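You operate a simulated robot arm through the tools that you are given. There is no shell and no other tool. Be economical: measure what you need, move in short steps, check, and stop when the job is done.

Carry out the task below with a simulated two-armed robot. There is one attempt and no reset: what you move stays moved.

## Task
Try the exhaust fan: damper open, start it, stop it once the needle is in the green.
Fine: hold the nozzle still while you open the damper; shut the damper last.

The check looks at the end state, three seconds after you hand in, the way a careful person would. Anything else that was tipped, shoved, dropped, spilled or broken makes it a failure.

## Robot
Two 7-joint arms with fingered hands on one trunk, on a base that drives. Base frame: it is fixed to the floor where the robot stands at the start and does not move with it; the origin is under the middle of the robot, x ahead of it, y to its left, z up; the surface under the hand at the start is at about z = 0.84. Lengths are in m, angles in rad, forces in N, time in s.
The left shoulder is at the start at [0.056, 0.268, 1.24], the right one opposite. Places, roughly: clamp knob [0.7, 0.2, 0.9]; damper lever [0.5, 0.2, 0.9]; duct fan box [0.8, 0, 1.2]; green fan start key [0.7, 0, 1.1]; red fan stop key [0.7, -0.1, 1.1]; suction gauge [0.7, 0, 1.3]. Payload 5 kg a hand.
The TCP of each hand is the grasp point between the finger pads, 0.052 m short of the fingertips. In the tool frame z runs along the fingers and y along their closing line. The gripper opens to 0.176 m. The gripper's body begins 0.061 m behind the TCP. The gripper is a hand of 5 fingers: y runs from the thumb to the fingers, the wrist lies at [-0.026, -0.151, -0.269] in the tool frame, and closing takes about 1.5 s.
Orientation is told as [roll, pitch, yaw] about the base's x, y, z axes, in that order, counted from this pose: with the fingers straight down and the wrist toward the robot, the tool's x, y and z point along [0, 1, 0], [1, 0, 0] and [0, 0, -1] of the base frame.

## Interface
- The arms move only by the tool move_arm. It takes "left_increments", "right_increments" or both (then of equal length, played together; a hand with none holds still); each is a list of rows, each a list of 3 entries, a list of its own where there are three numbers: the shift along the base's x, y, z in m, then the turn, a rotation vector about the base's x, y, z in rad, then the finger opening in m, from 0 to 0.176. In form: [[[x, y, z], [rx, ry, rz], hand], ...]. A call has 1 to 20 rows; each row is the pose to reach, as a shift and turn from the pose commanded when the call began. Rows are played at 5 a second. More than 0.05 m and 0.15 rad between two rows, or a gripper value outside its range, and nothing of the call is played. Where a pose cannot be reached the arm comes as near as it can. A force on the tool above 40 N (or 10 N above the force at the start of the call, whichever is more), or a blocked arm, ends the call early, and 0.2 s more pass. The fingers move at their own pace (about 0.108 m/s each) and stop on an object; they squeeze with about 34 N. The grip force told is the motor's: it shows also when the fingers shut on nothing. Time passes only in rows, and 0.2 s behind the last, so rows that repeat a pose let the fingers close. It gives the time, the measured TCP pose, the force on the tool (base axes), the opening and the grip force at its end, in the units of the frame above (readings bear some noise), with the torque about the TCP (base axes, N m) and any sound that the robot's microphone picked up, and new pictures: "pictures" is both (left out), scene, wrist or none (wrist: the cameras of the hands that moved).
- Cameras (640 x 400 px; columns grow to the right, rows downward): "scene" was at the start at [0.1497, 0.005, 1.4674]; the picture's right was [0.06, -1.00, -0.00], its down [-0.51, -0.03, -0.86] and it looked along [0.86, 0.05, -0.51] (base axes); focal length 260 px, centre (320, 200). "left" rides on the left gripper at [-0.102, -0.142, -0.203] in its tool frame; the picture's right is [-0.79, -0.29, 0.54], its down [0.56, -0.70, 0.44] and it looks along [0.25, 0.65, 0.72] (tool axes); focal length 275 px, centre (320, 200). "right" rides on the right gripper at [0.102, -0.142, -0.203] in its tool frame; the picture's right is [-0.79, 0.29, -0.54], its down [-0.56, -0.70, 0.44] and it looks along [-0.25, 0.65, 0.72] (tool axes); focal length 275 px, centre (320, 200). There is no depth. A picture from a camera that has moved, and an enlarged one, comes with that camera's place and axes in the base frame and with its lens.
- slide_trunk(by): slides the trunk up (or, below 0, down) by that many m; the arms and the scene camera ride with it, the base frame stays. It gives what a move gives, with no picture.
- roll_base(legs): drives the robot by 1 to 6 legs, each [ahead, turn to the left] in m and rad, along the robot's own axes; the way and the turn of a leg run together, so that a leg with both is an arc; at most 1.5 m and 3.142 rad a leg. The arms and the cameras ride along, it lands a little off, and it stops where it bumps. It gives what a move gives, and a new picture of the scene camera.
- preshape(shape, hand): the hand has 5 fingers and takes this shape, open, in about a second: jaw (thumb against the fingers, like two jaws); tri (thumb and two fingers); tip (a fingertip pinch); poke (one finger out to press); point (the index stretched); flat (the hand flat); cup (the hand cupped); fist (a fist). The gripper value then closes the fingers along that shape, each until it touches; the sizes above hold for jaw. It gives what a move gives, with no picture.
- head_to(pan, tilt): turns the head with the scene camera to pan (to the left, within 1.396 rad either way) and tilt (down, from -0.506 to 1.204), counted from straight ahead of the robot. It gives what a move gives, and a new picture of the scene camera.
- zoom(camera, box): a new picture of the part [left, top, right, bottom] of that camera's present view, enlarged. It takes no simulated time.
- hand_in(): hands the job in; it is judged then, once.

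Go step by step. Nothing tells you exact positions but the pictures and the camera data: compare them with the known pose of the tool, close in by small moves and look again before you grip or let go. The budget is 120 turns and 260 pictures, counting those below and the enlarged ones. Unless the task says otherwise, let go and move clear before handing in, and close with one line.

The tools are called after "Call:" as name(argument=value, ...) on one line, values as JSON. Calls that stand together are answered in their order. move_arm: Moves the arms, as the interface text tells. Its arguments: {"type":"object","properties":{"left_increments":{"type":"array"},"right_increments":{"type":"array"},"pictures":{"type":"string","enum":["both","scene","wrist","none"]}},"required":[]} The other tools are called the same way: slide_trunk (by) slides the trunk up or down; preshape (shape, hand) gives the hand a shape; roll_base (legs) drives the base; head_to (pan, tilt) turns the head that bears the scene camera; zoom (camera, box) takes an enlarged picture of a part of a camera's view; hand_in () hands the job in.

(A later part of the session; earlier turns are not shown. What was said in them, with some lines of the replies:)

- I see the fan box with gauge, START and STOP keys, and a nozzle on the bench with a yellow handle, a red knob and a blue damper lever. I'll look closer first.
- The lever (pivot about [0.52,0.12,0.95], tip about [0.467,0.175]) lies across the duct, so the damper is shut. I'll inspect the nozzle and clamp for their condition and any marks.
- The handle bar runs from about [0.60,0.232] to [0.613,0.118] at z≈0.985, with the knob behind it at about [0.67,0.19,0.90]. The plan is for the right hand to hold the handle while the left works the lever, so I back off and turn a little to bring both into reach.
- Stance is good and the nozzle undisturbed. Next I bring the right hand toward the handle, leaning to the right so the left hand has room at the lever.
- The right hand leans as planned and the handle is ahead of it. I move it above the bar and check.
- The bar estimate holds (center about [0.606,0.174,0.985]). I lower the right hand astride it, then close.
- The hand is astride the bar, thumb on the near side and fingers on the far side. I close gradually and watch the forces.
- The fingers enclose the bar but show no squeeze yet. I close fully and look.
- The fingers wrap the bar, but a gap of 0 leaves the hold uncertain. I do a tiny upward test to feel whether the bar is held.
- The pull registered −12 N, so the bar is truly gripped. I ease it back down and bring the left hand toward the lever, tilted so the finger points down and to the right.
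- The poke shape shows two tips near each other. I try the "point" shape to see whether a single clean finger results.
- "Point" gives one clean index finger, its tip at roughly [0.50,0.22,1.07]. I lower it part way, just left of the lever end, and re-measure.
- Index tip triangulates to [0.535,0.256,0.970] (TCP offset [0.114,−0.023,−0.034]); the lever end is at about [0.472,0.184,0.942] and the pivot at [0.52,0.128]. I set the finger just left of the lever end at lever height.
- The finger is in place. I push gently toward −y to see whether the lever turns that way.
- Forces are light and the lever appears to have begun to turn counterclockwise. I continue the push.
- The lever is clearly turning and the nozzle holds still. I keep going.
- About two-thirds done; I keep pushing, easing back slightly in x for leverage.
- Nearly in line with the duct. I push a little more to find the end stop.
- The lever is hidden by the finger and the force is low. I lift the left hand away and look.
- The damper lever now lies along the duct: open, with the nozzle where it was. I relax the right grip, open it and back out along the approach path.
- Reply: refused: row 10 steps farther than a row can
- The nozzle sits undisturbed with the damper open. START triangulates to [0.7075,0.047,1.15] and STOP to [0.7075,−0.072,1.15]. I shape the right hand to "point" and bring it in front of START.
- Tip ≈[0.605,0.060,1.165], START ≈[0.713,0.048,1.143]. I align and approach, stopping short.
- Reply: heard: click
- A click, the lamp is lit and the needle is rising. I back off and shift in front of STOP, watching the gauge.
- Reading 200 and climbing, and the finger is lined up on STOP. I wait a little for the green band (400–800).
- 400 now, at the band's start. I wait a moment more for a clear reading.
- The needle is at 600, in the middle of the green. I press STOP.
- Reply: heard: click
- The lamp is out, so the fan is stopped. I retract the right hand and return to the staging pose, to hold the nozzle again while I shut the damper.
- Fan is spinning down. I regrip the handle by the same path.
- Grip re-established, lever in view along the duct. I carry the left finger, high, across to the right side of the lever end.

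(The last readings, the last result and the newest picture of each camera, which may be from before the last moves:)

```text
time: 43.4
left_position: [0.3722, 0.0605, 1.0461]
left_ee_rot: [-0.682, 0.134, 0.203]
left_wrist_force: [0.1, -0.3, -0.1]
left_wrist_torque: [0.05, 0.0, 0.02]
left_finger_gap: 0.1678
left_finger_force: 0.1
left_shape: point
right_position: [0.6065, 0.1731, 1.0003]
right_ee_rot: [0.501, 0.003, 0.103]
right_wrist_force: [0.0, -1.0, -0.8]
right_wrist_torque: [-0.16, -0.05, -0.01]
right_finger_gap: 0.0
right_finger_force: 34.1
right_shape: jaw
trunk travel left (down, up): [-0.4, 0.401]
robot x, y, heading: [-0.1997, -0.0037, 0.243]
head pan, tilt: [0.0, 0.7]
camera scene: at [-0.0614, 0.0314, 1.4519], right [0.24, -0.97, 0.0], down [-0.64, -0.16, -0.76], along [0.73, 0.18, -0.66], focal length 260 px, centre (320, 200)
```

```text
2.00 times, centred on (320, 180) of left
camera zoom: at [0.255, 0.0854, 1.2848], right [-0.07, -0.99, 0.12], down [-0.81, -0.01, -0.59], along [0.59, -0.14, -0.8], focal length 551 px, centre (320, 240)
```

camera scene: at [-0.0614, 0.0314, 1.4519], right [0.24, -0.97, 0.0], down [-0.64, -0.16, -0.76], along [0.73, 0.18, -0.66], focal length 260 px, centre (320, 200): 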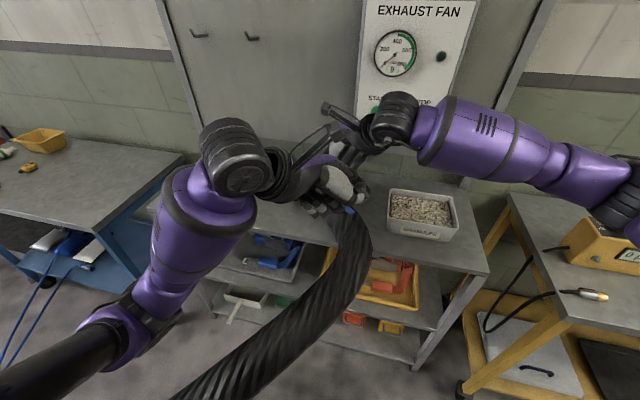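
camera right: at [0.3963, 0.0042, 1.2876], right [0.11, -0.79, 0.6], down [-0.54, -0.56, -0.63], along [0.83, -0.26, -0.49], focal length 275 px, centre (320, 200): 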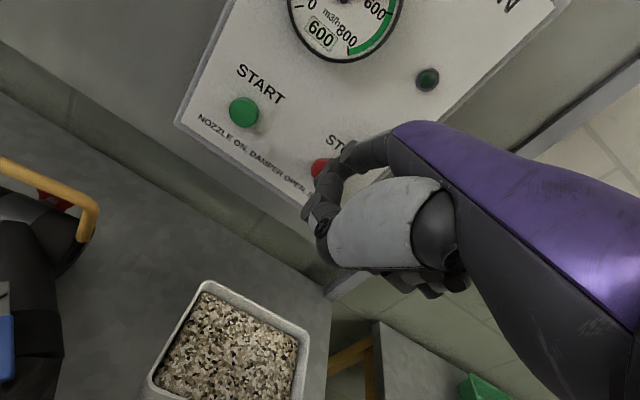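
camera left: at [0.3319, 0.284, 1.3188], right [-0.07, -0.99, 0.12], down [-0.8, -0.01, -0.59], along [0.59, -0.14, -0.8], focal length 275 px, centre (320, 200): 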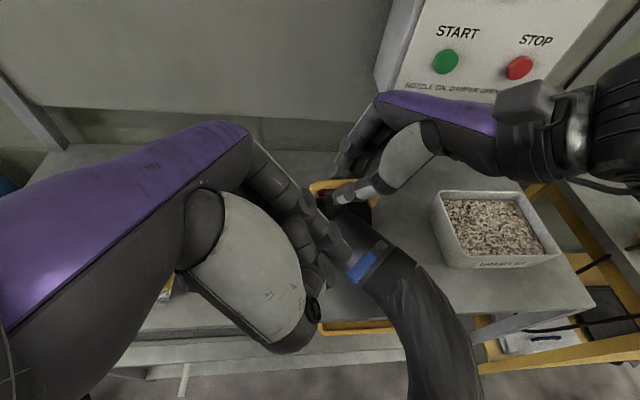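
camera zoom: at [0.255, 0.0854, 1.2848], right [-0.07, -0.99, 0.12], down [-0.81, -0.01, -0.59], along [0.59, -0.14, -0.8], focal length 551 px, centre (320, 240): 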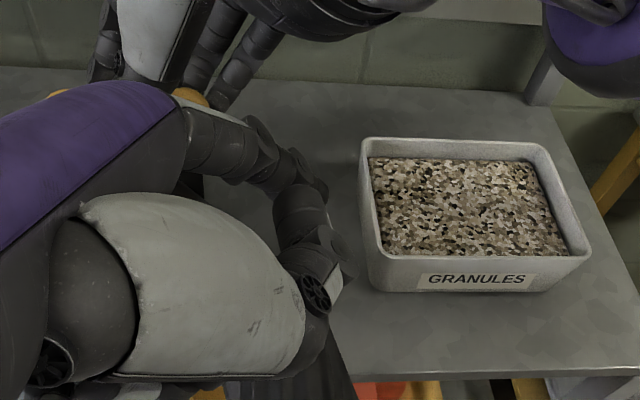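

The finger tip should be at [0.486,0.037,1.01], clear to the right of the lever end. I lower it to lever height carefully.

Call:
move_arm(left_increments=[[[0.0, -0.006, -0.02], [0, 0, 0], 0], [[0.0, -0.007, -0.04], [0, 0, 0], 0], [[0.0, -0.007, -0.055], [0, 0, 0], 0], [[0.0, -0.007, -0.062], [0, 0, 0], 0], [[0.0, -0.007, -0.062], [0, 0, 0], 0]], pictures="none")

Call:
zoom(camera="scene", box=[280, 130, 400, 220])

Call:
zoom(camera="right", box=[200, 250, 440, 400])

```text
time: 44.6
left_position: [0.3724, 0.0518, 0.9822]
left_ee_rot: [-0.68, 0.136, 0.204]
left_wrist_force: [0.8, 0.6, 0.5]
left_wrist_torque: [-0.03, 0.01, 0.01]
left_finger_gap: 0.1679
left_finger_force: 0.1
left_shape: point
right_position: [0.6089, 0.1733, 0.9988]
right_ee_rot: [0.502, 0.002, 0.101]
right_wrist_force: [-0.6, -1.0, 0.1]
right_wrist_torque: [-0.2, -0.14, -0.01]
right_finger_gap: 0.0
right_finger_force: 33.8
right_shape: jaw
trunk travel left (down, up): [-0.4, 0.401]
robot x, y, heading: [-0.2016, -0.0045, 0.241]
head pan, tilt: [0.0, 0.7]
```

```text
4.44 times, centred on (340, 175) of scene
camera zoom: at [-0.0612, 0.0317, 1.4519], right [0.24, -0.97, 0.0], down [-0.64, -0.16, -0.76], along [0.73, 0.18, -0.66], focal length 1155 px, centre (231, 311)
```

zoom: 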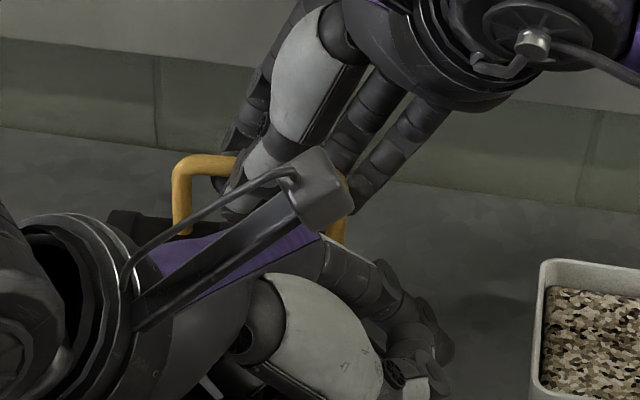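

```text
2.67 times, centred on (320, 325) of right
camera zoom: at [0.4693, 0.1507, 1.2257], right [0.38, -0.92, 0.09], down [-0.67, -0.35, -0.65], along [0.63, 0.19, -0.75], focal length 734 px, centre (320, -133)
```

zoom: 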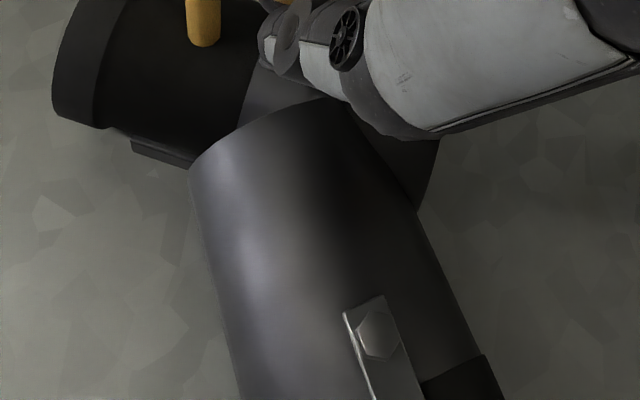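

No contact force and the tip is where expected. I push toward +y, watching.

Call:
move_arm(left_increments=[[[0, 0.01, 0], [0, 0, 0], 0], [[0, 0.018, 0], [0, 0, 0], 0], [[0, 0.025, 0], [0, 0, 0], 0], [[0, 0.032, 0], [0, 0, 0], 0], [[0, 0.039, 0], [0, 0, 0], 0], [[0, 0.046, 0], [0, 0, 0], 0]], pictures="none")

Call:
zoom(camera="right", box=[200, 250, 440, 400])

Call:
zoom(camera="scene", box=[280, 130, 400, 220])

```text
time: 46.0
left_position: [0.3711, 0.0971, 0.9823]
left_ee_rot: [-0.684, 0.136, 0.203]
left_wrist_force: [-0.1, -1.7, 2.4]
left_wrist_torque: [-0.1, -0.23, -0.17]
left_finger_gap: 0.0
left_finger_force: 0.1
left_shape: point
right_position: [0.6082, 0.174, 0.9992]
right_ee_rot: [0.5, 0.003, 0.103]
right_wrist_force: [0.5, 1.9, -0.6]
right_wrist_torque: [-0.23, -0.11, -0.05]
right_finger_gap: 0.0001
right_finger_force: 33.7
right_shape: jaw
trunk travel left (down, up): [-0.4, 0.401]
robot x, y, heading: [-0.1985, -0.0035, 0.244]
head pan, tilt: [0.0, 0.7]
```

```text
2.67 times, centred on (320, 325) of right
camera zoom: at [0.4693, 0.1506, 1.2257], right [0.38, -0.92, 0.09], down [-0.67, -0.35, -0.65], along [0.63, 0.19, -0.75], focal length 734 px, centre (320, -133)
```

zoom: 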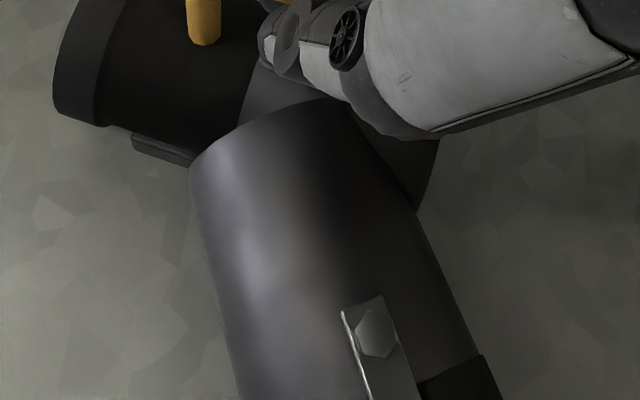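

```text
4.44 times, centred on (340, 175) of scene
camera zoom: at [-0.0612, 0.0317, 1.4519], right [0.24, -0.97, 0.0], down [-0.64, -0.16, -0.76], along [0.73, 0.18, -0.66], focal length 1155 px, centre (231, 311)
```

zoom: 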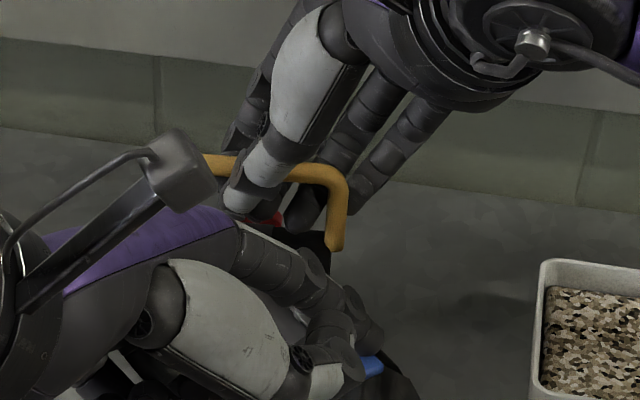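

The blue tip hasn't moved, so the finger may be riding over it (upward force 2.4 N). I lift straight up and back, then check.

Call:
move_arm(left_increments=[[[0, 0, 0.02], [0, 0, 0], 0], [[-0.02, 0, 0.05], [0, 0, 0], 0], [[-0.03, 0.04, 0.06], [0, 0, 0], 0], [[-0.04, 0.08, 0.06], [0, 0, 0], 0], [[-0.04, 0.12, 0.06], [0, 0, 0], 0]], pictures="none")

Call:
zoom(camera="scene", box=[300, 160, 380, 220])

Call:
zoom(camera="left", box=[320, 60, 520, 210])

```text
time: 47.2
left_position: [0.3304, 0.2175, 1.0416]
left_ee_rot: [-0.684, 0.138, 0.204]
left_wrist_force: [-0.1, 0.7, 0.4]
left_wrist_torque: [-0.05, -0.02, -0.01]
left_finger_gap: 0.168
left_finger_force: 0.0
left_shape: point
right_position: [0.608, 0.1731, 0.9982]
right_ee_rot: [0.501, 0.003, 0.105]
right_wrist_force: [1.1, 1.6, -0.1]
right_wrist_torque: [-0.15, -0.22, -0.05]
right_finger_gap: 0.0
right_finger_force: 33.5
right_shape: jaw
trunk travel left (down, up): [-0.4, 0.401]
robot x, y, heading: [-0.2013, -0.0016, 0.244]
head pan, tilt: [0.0, 0.7]
```

```text
6.67 times, centred on (340, 190) of scene
camera zoom: at [-0.0612, 0.0325, 1.4517], right [0.24, -0.97, 0.0], down [-0.64, -0.16, -0.76], along [0.73, 0.18, -0.66], focal length 1733 px, centre (187, 267)
```

zoom: 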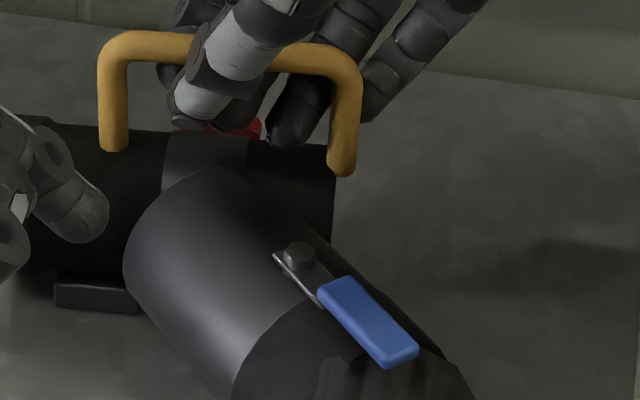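

```text
2.67 times, centred on (420, 135) of left
camera zoom: at [0.2138, 0.2447, 1.2819], right [-0.07, -0.99, 0.12], down [-0.81, -0.01, -0.59], along [0.59, -0.14, -0.8], focal length 734 px, centre (53, 373)
```

zoom: 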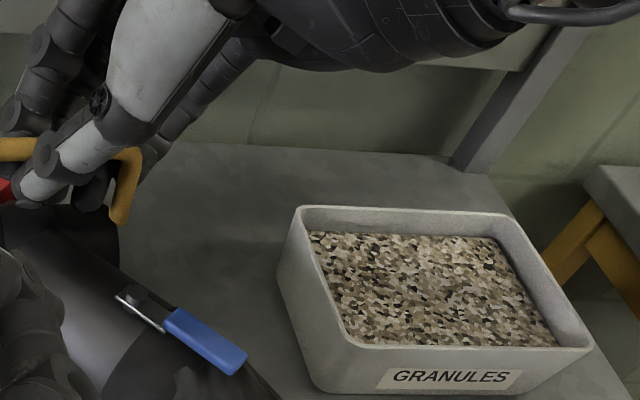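

The lever moved only slightly; the finger slid over because it overlapped the tilted lever's end. I go again lower, with just the fingertip against the lever's end, following the arc.

Call:
move_arm(left_increments=[[[0.0, -0.045, 0], [0, 0, 0], 0], [[0.01, -0.09, 0], [0, 0, 0], 0], [[0.02, -0.13, 0], [0, 0, 0], 0], [[0.028, -0.162, 0], [0, 0, 0], 0], [[0.028, -0.165, -0.03], [0, 0, 0], 0], [[0.028, -0.165, -0.055], [0, 0, 0], 0], [[0.028, -0.165, -0.065], [0, 0, 0], 0], [[0.028, -0.165, -0.065], [0, 0, 0], 0]], pictures="none")

Call:
zoom(camera="scene", box=[300, 160, 380, 220])

```text
time: 49.0
left_position: [0.3579, 0.0529, 0.9771]
left_ee_rot: [-0.682, 0.136, 0.204]
left_wrist_force: [-0.5, 0.2, -0.7]
left_wrist_torque: [-0.02, 0.02, -0.01]
left_finger_gap: 0.0002
left_finger_force: 0.0
left_shape: point
right_position: [0.608, 0.1737, 0.9989]
right_ee_rot: [0.501, 0.003, 0.103]
right_wrist_force: [-0.1, 1.0, 0.5]
right_wrist_torque: [-0.21, -0.08, -0.04]
right_finger_gap: 0.0001
right_finger_force: 34.3
right_shape: jaw
trunk travel left (down, up): [-0.4, 0.401]
robot x, y, heading: [-0.2001, -0.0054, 0.242]
head pan, tilt: [0.0, 0.7]
```

```text
6.67 times, centred on (340, 190) of scene
camera zoom: at [-0.0612, 0.0318, 1.4519], right [0.24, -0.97, 0.0], down [-0.64, -0.16, -0.76], along [0.73, 0.18, -0.66], focal length 1733 px, centre (187, 267)
```

zoom: 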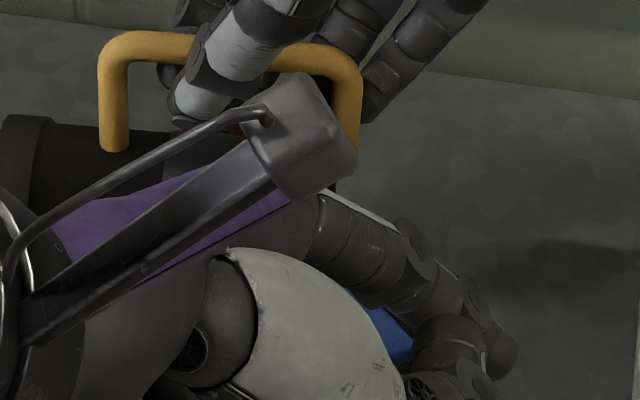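

The fingertip is right of the lever end with no contact. I sweep along the arc.

Call:
move_arm(left_increments=[[[-0.001, 0.01, 0], [0, 0, 0], 0], [[-0.002, 0.018, 0], [0, 0, 0], 0], [[-0.008, 0.027, 0], [0, 0, 0], 0], [[-0.014, 0.035, 0], [0, 0, 0], 0], [[-0.017, 0.043, 0], [0, 0, 0], 0], [[-0.02, 0.051, 0], [0, 0, 0], 0], [[-0.022, 0.06, 0], [0, 0, 0], 0]], pictures="none")

Call:
zoom(camera="scene", box=[300, 160, 380, 220])

Call:
zoom(camera="right", box=[200, 250, 440, 400])

```text
time: 50.6
left_position: [0.3362, 0.1125, 0.9797]
left_ee_rot: [-0.682, 0.137, 0.204]
left_wrist_force: [-5.9, -3.4, 5.7]
left_wrist_torque: [-0.18, -0.32, -0.43]
left_finger_gap: 0.1682
left_finger_force: 0.0
left_shape: point
right_position: [0.6086, 0.1721, 0.9985]
right_ee_rot: [0.5, 0.003, 0.103]
right_wrist_force: [3.5, 1.9, -0.8]
right_wrist_torque: [-0.17, -0.09, -0.09]
right_finger_gap: 0.0
right_finger_force: 34.0
right_shape: jaw
trunk travel left (down, up): [-0.4, 0.401]
robot x, y, heading: [-0.2053, -0.0002, 0.238]
head pan, tilt: [0.0, 0.7]
```

```text
6.67 times, centred on (340, 190) of scene
camera zoom: at [-0.0616, 0.0317, 1.4519], right [0.24, -0.97, 0.0], down [-0.64, -0.16, -0.76], along [0.73, 0.18, -0.66], focal length 1733 px, centre (187, 267)
```

zoom: 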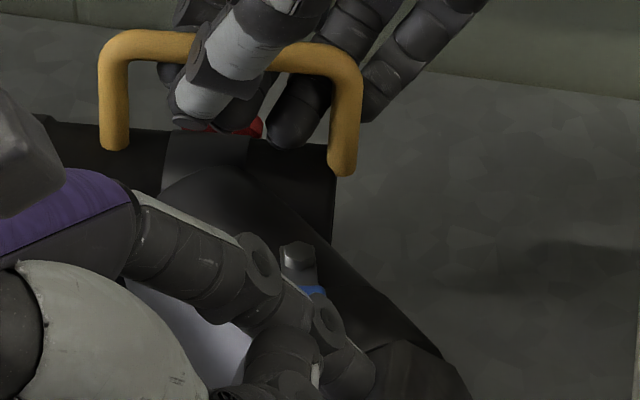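

```text
2.67 times, centred on (320, 325) of right
camera zoom: at [0.4692, 0.1506, 1.2259], right [0.38, -0.92, 0.09], down [-0.67, -0.35, -0.65], along [0.63, 0.19, -0.75], focal length 734 px, centre (320, -133)
```

zoom: 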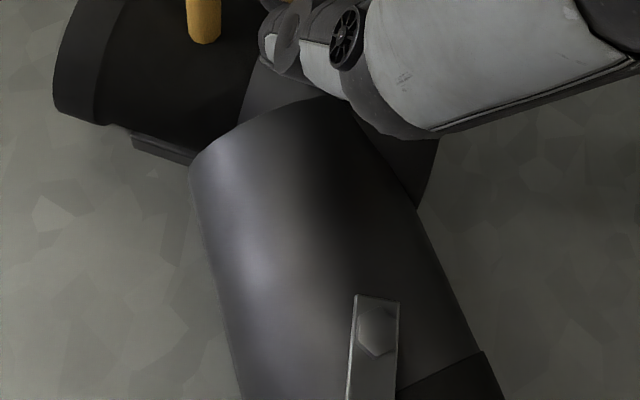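

The lever is swinging (about a third back). I continue along the arc, a touch higher.

Call:
move_arm(left_increments=[[[-0.002, 0.008, 0.001], [0, 0, 0], 0], [[-0.003, 0.016, 0.002], [0, 0, 0], 0], [[-0.003, 0.024, 0.002], [0, 0, 0], 0], [[-0.002, 0.032, 0.002], [0, 0, 0], 0]], pictures="none")

Call:
zoom(camera="scene", box=[300, 160, 380, 220])

Call:
zoom(camera="right", box=[200, 250, 440, 400])

```text
time: 51.6
left_position: [0.3336, 0.1447, 0.9796]
left_ee_rot: [-0.684, 0.138, 0.204]
left_wrist_force: [0.3, -1.2, 1.3]
left_wrist_torque: [-0.11, -0.22, -0.11]
left_finger_gap: 0.0
left_finger_force: 0.1
left_shape: point
right_position: [0.608, 0.1735, 0.9992]
right_ee_rot: [0.501, 0.004, 0.102]
right_wrist_force: [3.0, 1.4, 0.3]
right_wrist_torque: [-0.23, -0.18, -0.08]
right_finger_gap: 0.0
right_finger_force: 34.1
right_shape: jaw
trunk travel left (down, up): [-0.4, 0.401]
robot x, y, heading: [-0.2021, -0.0003, 0.243]
head pan, tilt: [0.0, 0.7]
```

```text
6.67 times, centred on (340, 190) of scene
camera zoom: at [-0.0611, 0.0319, 1.4518], right [0.24, -0.97, 0.0], down [-0.64, -0.16, -0.76], along [0.73, 0.18, -0.66], focal length 1733 px, centre (187, 267)
```

zoom: 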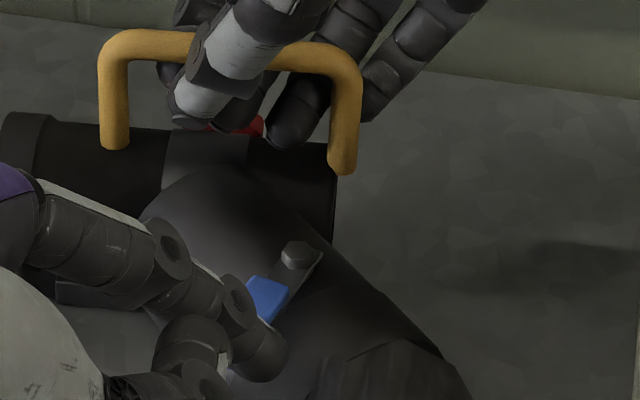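

```text
2.67 times, centred on (320, 325) of right
camera zoom: at [0.4693, 0.1509, 1.2259], right [0.38, -0.92, 0.09], down [-0.67, -0.35, -0.65], along [0.63, 0.19, -0.75], focal length 734 px, centre (320, -133)
```

zoom: 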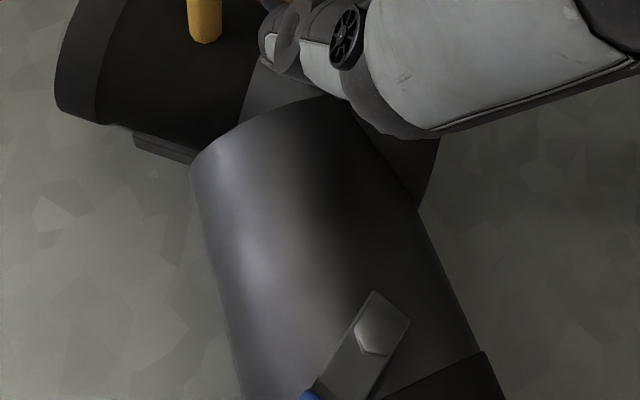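

More than halfway. I continue toward the closed stop.

Call:
move_arm(left_increments=[[[0.001, 0.008, 0], [0, 0, 0], 0], [[0.003, 0.016, 0], [0, 0, 0], 0], [[0.006, 0.024, 0], [0, 0, 0], 0], [[0.011, 0.031, 0], [0, 0, 0], 0], [[0.016, 0.038, 0], [0, 0, 0], 0]], pictures="none")

Call:
zoom(camera="scene", box=[300, 160, 380, 220])

Call:
zoom(camera="right", box=[200, 250, 440, 400])

```text
time: 52.8
left_position: [0.35, 0.1806, 0.981]
left_ee_rot: [-0.683, 0.136, 0.202]
left_wrist_force: [-0.6, -1.7, 1.2]
left_wrist_torque: [-0.06, -0.03, -0.19]
left_finger_gap: 0.168
left_finger_force: 0.0
left_shape: point
right_position: [0.6083, 0.1723, 0.9983]
right_ee_rot: [0.502, 0.005, 0.104]
right_wrist_force: [4.8, 1.5, -0.4]
right_wrist_torque: [-0.22, -0.19, -0.11]
right_finger_gap: 0.0002
right_finger_force: 34.4
right_shape: jaw
trunk travel left (down, up): [-0.4, 0.401]
robot x, y, heading: [-0.199, -0.0022, 0.238]
head pan, tilt: [0.0, 0.7]
```

```text
6.67 times, centred on (340, 190) of scene
camera zoom: at [-0.0611, 0.0317, 1.4518], right [0.24, -0.97, 0.0], down [-0.64, -0.16, -0.76], along [0.73, 0.18, -0.66], focal length 1733 px, centre (187, 267)
```

zoom: 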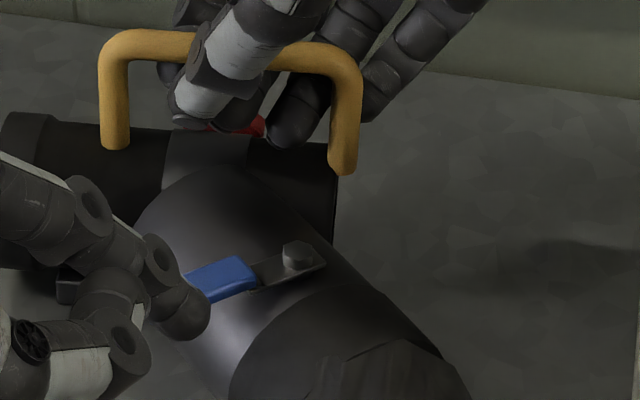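

```text
2.67 times, centred on (320, 325) of right
camera zoom: at [0.4695, 0.1506, 1.2257], right [0.38, -0.92, 0.09], down [-0.67, -0.35, -0.65], along [0.63, 0.19, -0.75], focal length 734 px, centre (320, -133)
```

zoom: 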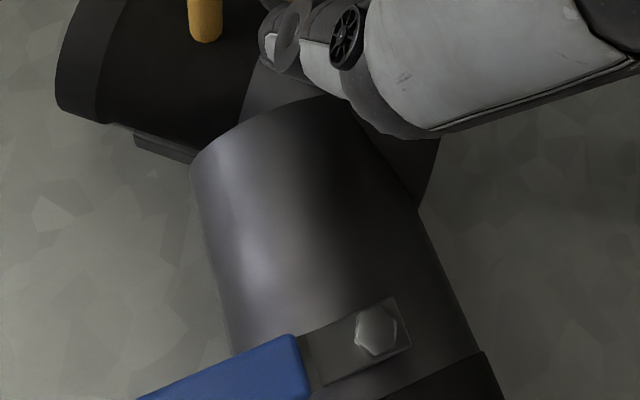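

Close to across the duct. I push a bit further to seat it at the stop.

Call:
move_arm(left_increments=[[[0.005, 0.004, 0], [0, 0, 0], 0], [[0.009, 0.008, 0], [0, 0, 0], 0], [[0.012, 0.01, 0], [0, 0, 0], 0]], pictures="none")

Call:
zoom(camera="scene", box=[300, 160, 380, 220])

Call:
zoom(camera="right", box=[200, 250, 440, 400])

```text
time: 53.6
left_position: [0.3626, 0.1918, 0.9818]
left_ee_rot: [-0.685, 0.137, 0.201]
left_wrist_force: [-10.3, -7.2, 6.0]
left_wrist_torque: [-0.38, -0.31, -0.96]
left_finger_gap: 0.1681
left_finger_force: 0.1
left_shape: point
right_position: [0.6087, 0.1726, 0.9986]
right_ee_rot: [0.501, 0.004, 0.105]
right_wrist_force: [7.4, 3.4, -0.6]
right_wrist_torque: [-0.29, -0.19, -0.25]
right_finger_gap: 0.0002
right_finger_force: 34.1
right_shape: jaw
trunk travel left (down, up): [-0.4, 0.401]
robot x, y, heading: [-0.2049, -0.0048, 0.242]
head pan, tilt: [0.0, 0.7]
```

```text
6.67 times, centred on (340, 190) of scene
camera zoom: at [-0.0618, 0.0313, 1.452], right [0.24, -0.97, 0.0], down [-0.64, -0.16, -0.76], along [0.73, 0.18, -0.66], focal length 1733 px, centre (187, 267)
```

zoom: 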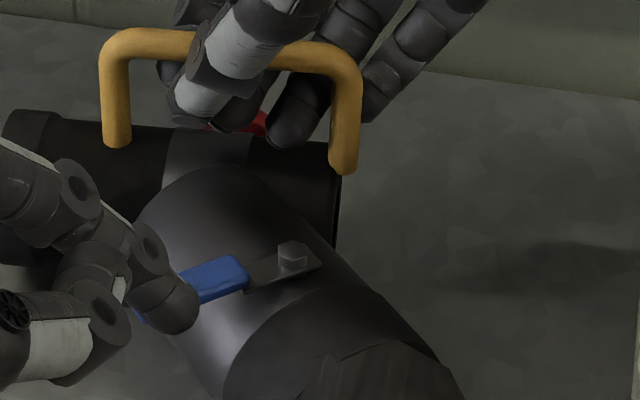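

```text
2.67 times, centred on (320, 325) of right
camera zoom: at [0.4691, 0.1502, 1.2261], right [0.38, -0.92, 0.09], down [-0.67, -0.35, -0.65], along [0.63, 0.19, -0.75], focal length 734 px, centre (320, -133)
```

zoom: 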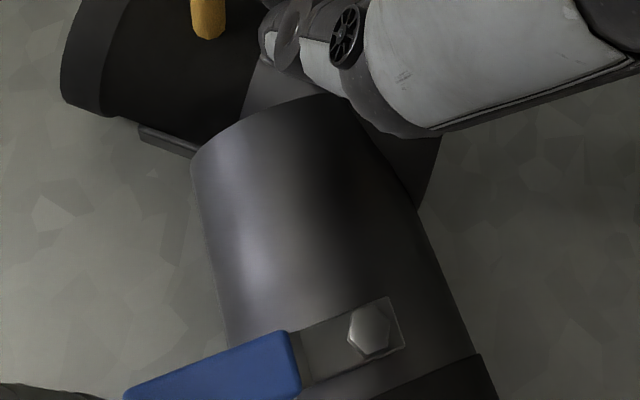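

The force rose to about 14 N with the body starting to follow, so the lever is at its closed stop. I back the finger off and lift it clear.

Call:
move_arm(left_increments=[[[-0.012, -0.01, 0.0], [0, 0, 0], 0], [[-0.025, -0.015, 0.01], [0, 0, 0], 0], [[-0.035, -0.015, 0.04], [0, 0, 0], 0], [[-0.045, -0.005, 0.075], [0, 0, 0], 0], [[-0.06, 0.03, 0.09], [0, 0, 0], 0], [[-0.06, 0.07, 0.1], [0, 0, 0], 0], [[-0.06, 0.115, 0.1], [0, 0, 0], 0]], pictures="none")

Call:
zoom(camera="scene", box=[280, 145, 380, 220])

Call:
zoom(camera="right", box=[160, 230, 400, 400])

```text
time: 55.2
left_position: [0.2996, 0.3104, 1.0791]
left_ee_rot: [-0.685, 0.137, 0.205]
left_wrist_force: [-0.4, 0.4, -0.1]
left_wrist_torque: [-0.14, -0.01, -0.03]
left_finger_gap: 0.1679
left_finger_force: 0.1
left_shape: point
right_position: [0.6075, 0.1738, 0.998]
right_ee_rot: [0.501, 0.002, 0.107]
right_wrist_force: [-0.7, 4.7, 0.5]
right_wrist_torque: [-0.2, -0.22, -0.06]
right_finger_gap: 0.0
right_finger_force: 34.0
right_shape: jaw
trunk travel left (down, up): [-0.4, 0.401]
robot x, y, heading: [-0.2007, 0.0001, 0.246]
head pan, tilt: [0.0, 0.7]
```

```text
5.33 times, centred on (330, 182) of scene
camera zoom: at [-0.0616, 0.0334, 1.4518], right [0.24, -0.97, 0.0], down [-0.64, -0.16, -0.76], along [0.73, 0.18, -0.66], focal length 1386 px, centre (267, 293)
```

zoom: 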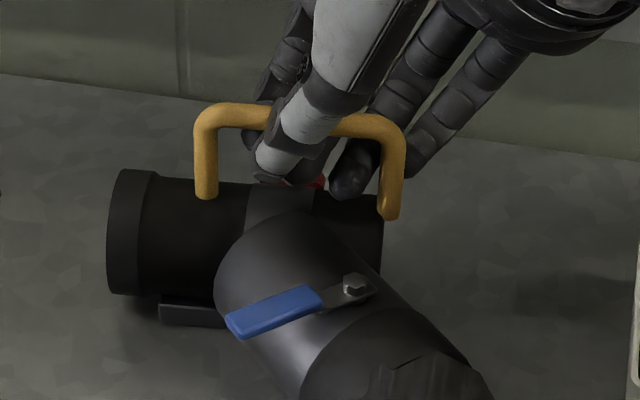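

```text
2.35 times, centred on (280, 315) of right
camera zoom: at [0.468, 0.1526, 1.226], right [0.39, -0.92, 0.09], down [-0.67, -0.35, -0.65], along [0.63, 0.19, -0.75], focal length 648 px, centre (414, -71)
```

zoom: 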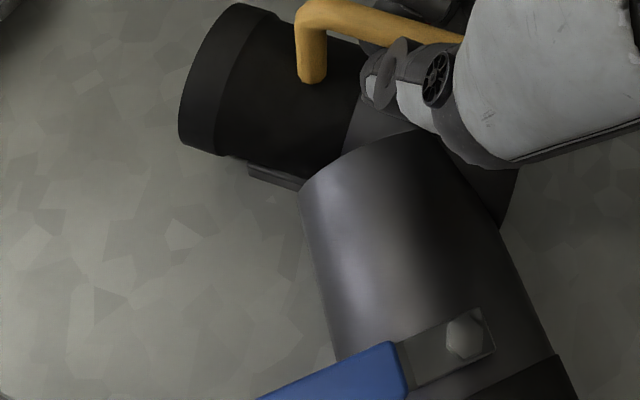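

The damper is shut again, matching the start, and the nozzle is in place. I release the right hand and back out the same way.

Call:
move_arm(right_increments=[[[0, 0, 0], [0, 0, 0], 0.02], [[0, 0, 0], [0, 0, 0], 0.05], [[0, 0, 0], [0, 0, 0], 0.08], [[0, 0, 0], [0, 0, 0], 0.085], [[0, 0, 0.02], [0, 0, 0], 0.085], [[-0.003, 0, 0.045], [0, 0, 0], 0.085], [[-0.006, 0, 0.07], [0, 0, 0], 0.085], [[-0.03, -0.015, 0.09], [0, 0, 0], 0.085], [[-0.06, -0.03, 0.105], [0, 0, 0], 0.085], [[-0.09, -0.05, 0.12], [0, 0, 0], 0.085], [[-0.12, -0.08, 0.14], [0, 0, 0], 0.085], [[-0.14, -0.12, 0.16], [0, 0, 0], 0.085], [[-0.15, -0.16, 0.18], [0, 0, 0], 0.085], [[-0.16, -0.2, 0.19], [0, 0, 0], 0.085]], pictures="scene")

Call:
zoom(camera="scene", box=[260, 130, 380, 220])

Call:
zoom(camera="scene", box=[340, 0, 500, 140])

```text
time: 58.2
left_position: [0.3, 0.306, 1.0799]
left_ee_rot: [-0.68, 0.135, 0.206]
left_wrist_force: [0.2, -1.8, 1.3]
left_wrist_torque: [0.22, -0.05, 0.09]
left_finger_gap: 0.168
left_finger_force: 0.0
left_shape: point
right_position: [0.4447, -0.0313, 1.1908]
right_ee_rot: [0.502, 0.005, 0.103]
right_wrist_force: [-1.0, -1.0, -0.5]
right_wrist_torque: [0.16, -0.07, -0.03]
right_finger_gap: 0.0848
right_finger_force: 0.0
right_shape: jaw
trunk travel left (down, up): [-0.4, 0.401]
robot x, y, heading: [-0.199, -0.0005, 0.245]
head pan, tilt: [0.0, 0.7]
camera scene: at [-0.0625, 0.0297, 1.4521], right [0.24, -0.97, 0.0], down [-0.64, -0.16, -0.76], along [0.73, 0.18, -0.65], focal length 260 px, centre (320, 200)
```

scene: 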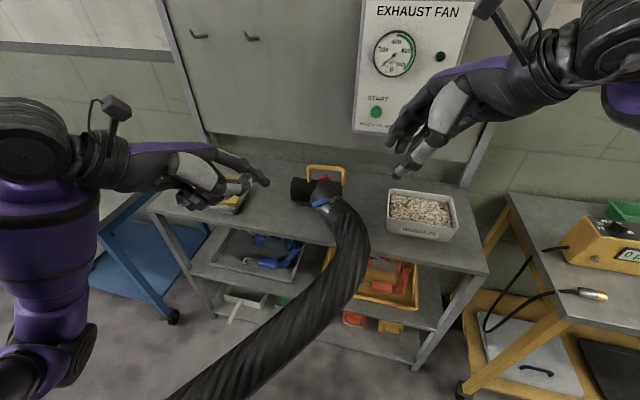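

```text
4.44 times, centred on (320, 175) of scene
camera zoom: at [-0.0625, 0.0297, 1.4521], right [0.24, -0.97, 0.0], down [-0.64, -0.16, -0.76], along [0.73, 0.18, -0.65], focal length 1155 px, centre (320, 311)
```

zoom: 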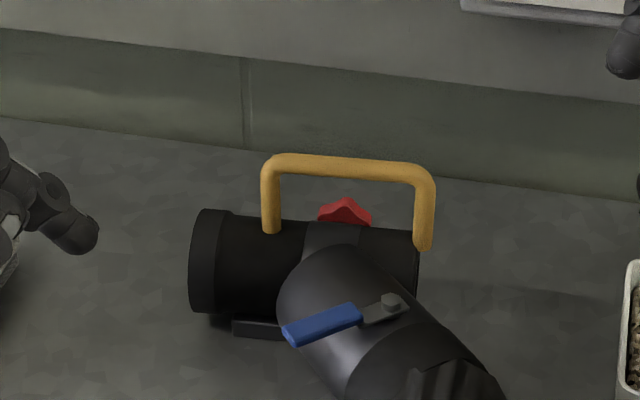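

```text
2.86 times, centred on (420, 70) of scene
camera zoom: at [-0.0625, 0.0297, 1.4521], right [0.24, -0.97, 0.0], down [-0.64, -0.16, -0.76], along [0.73, 0.18, -0.65], focal length 742 px, centre (34, 571)
```

zoom: 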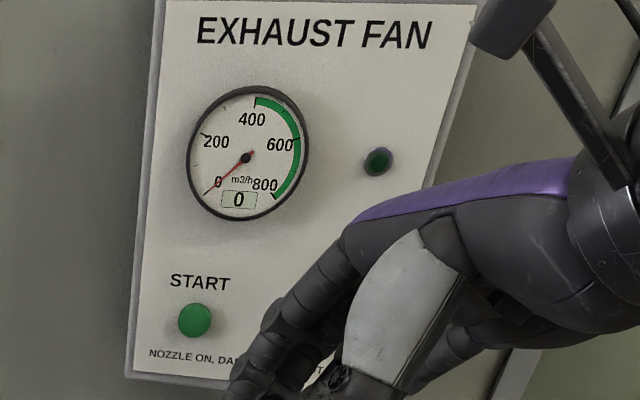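

The fan is off with the gauge at 0, the damper lever lies across the duct, and the nozzle rests where it was. Both hands are clear, so I hand in.

Call:
hand_in()

```text
The job is handed in.
```

I opened the damper while holding the nozzle's handle, started the fan, and stopped it with the needle at 600, mid-green. I shut the damper last; the nozzle's duct end shifted about 4 mm as the lever was first pushed, and nothing else was disturbed.
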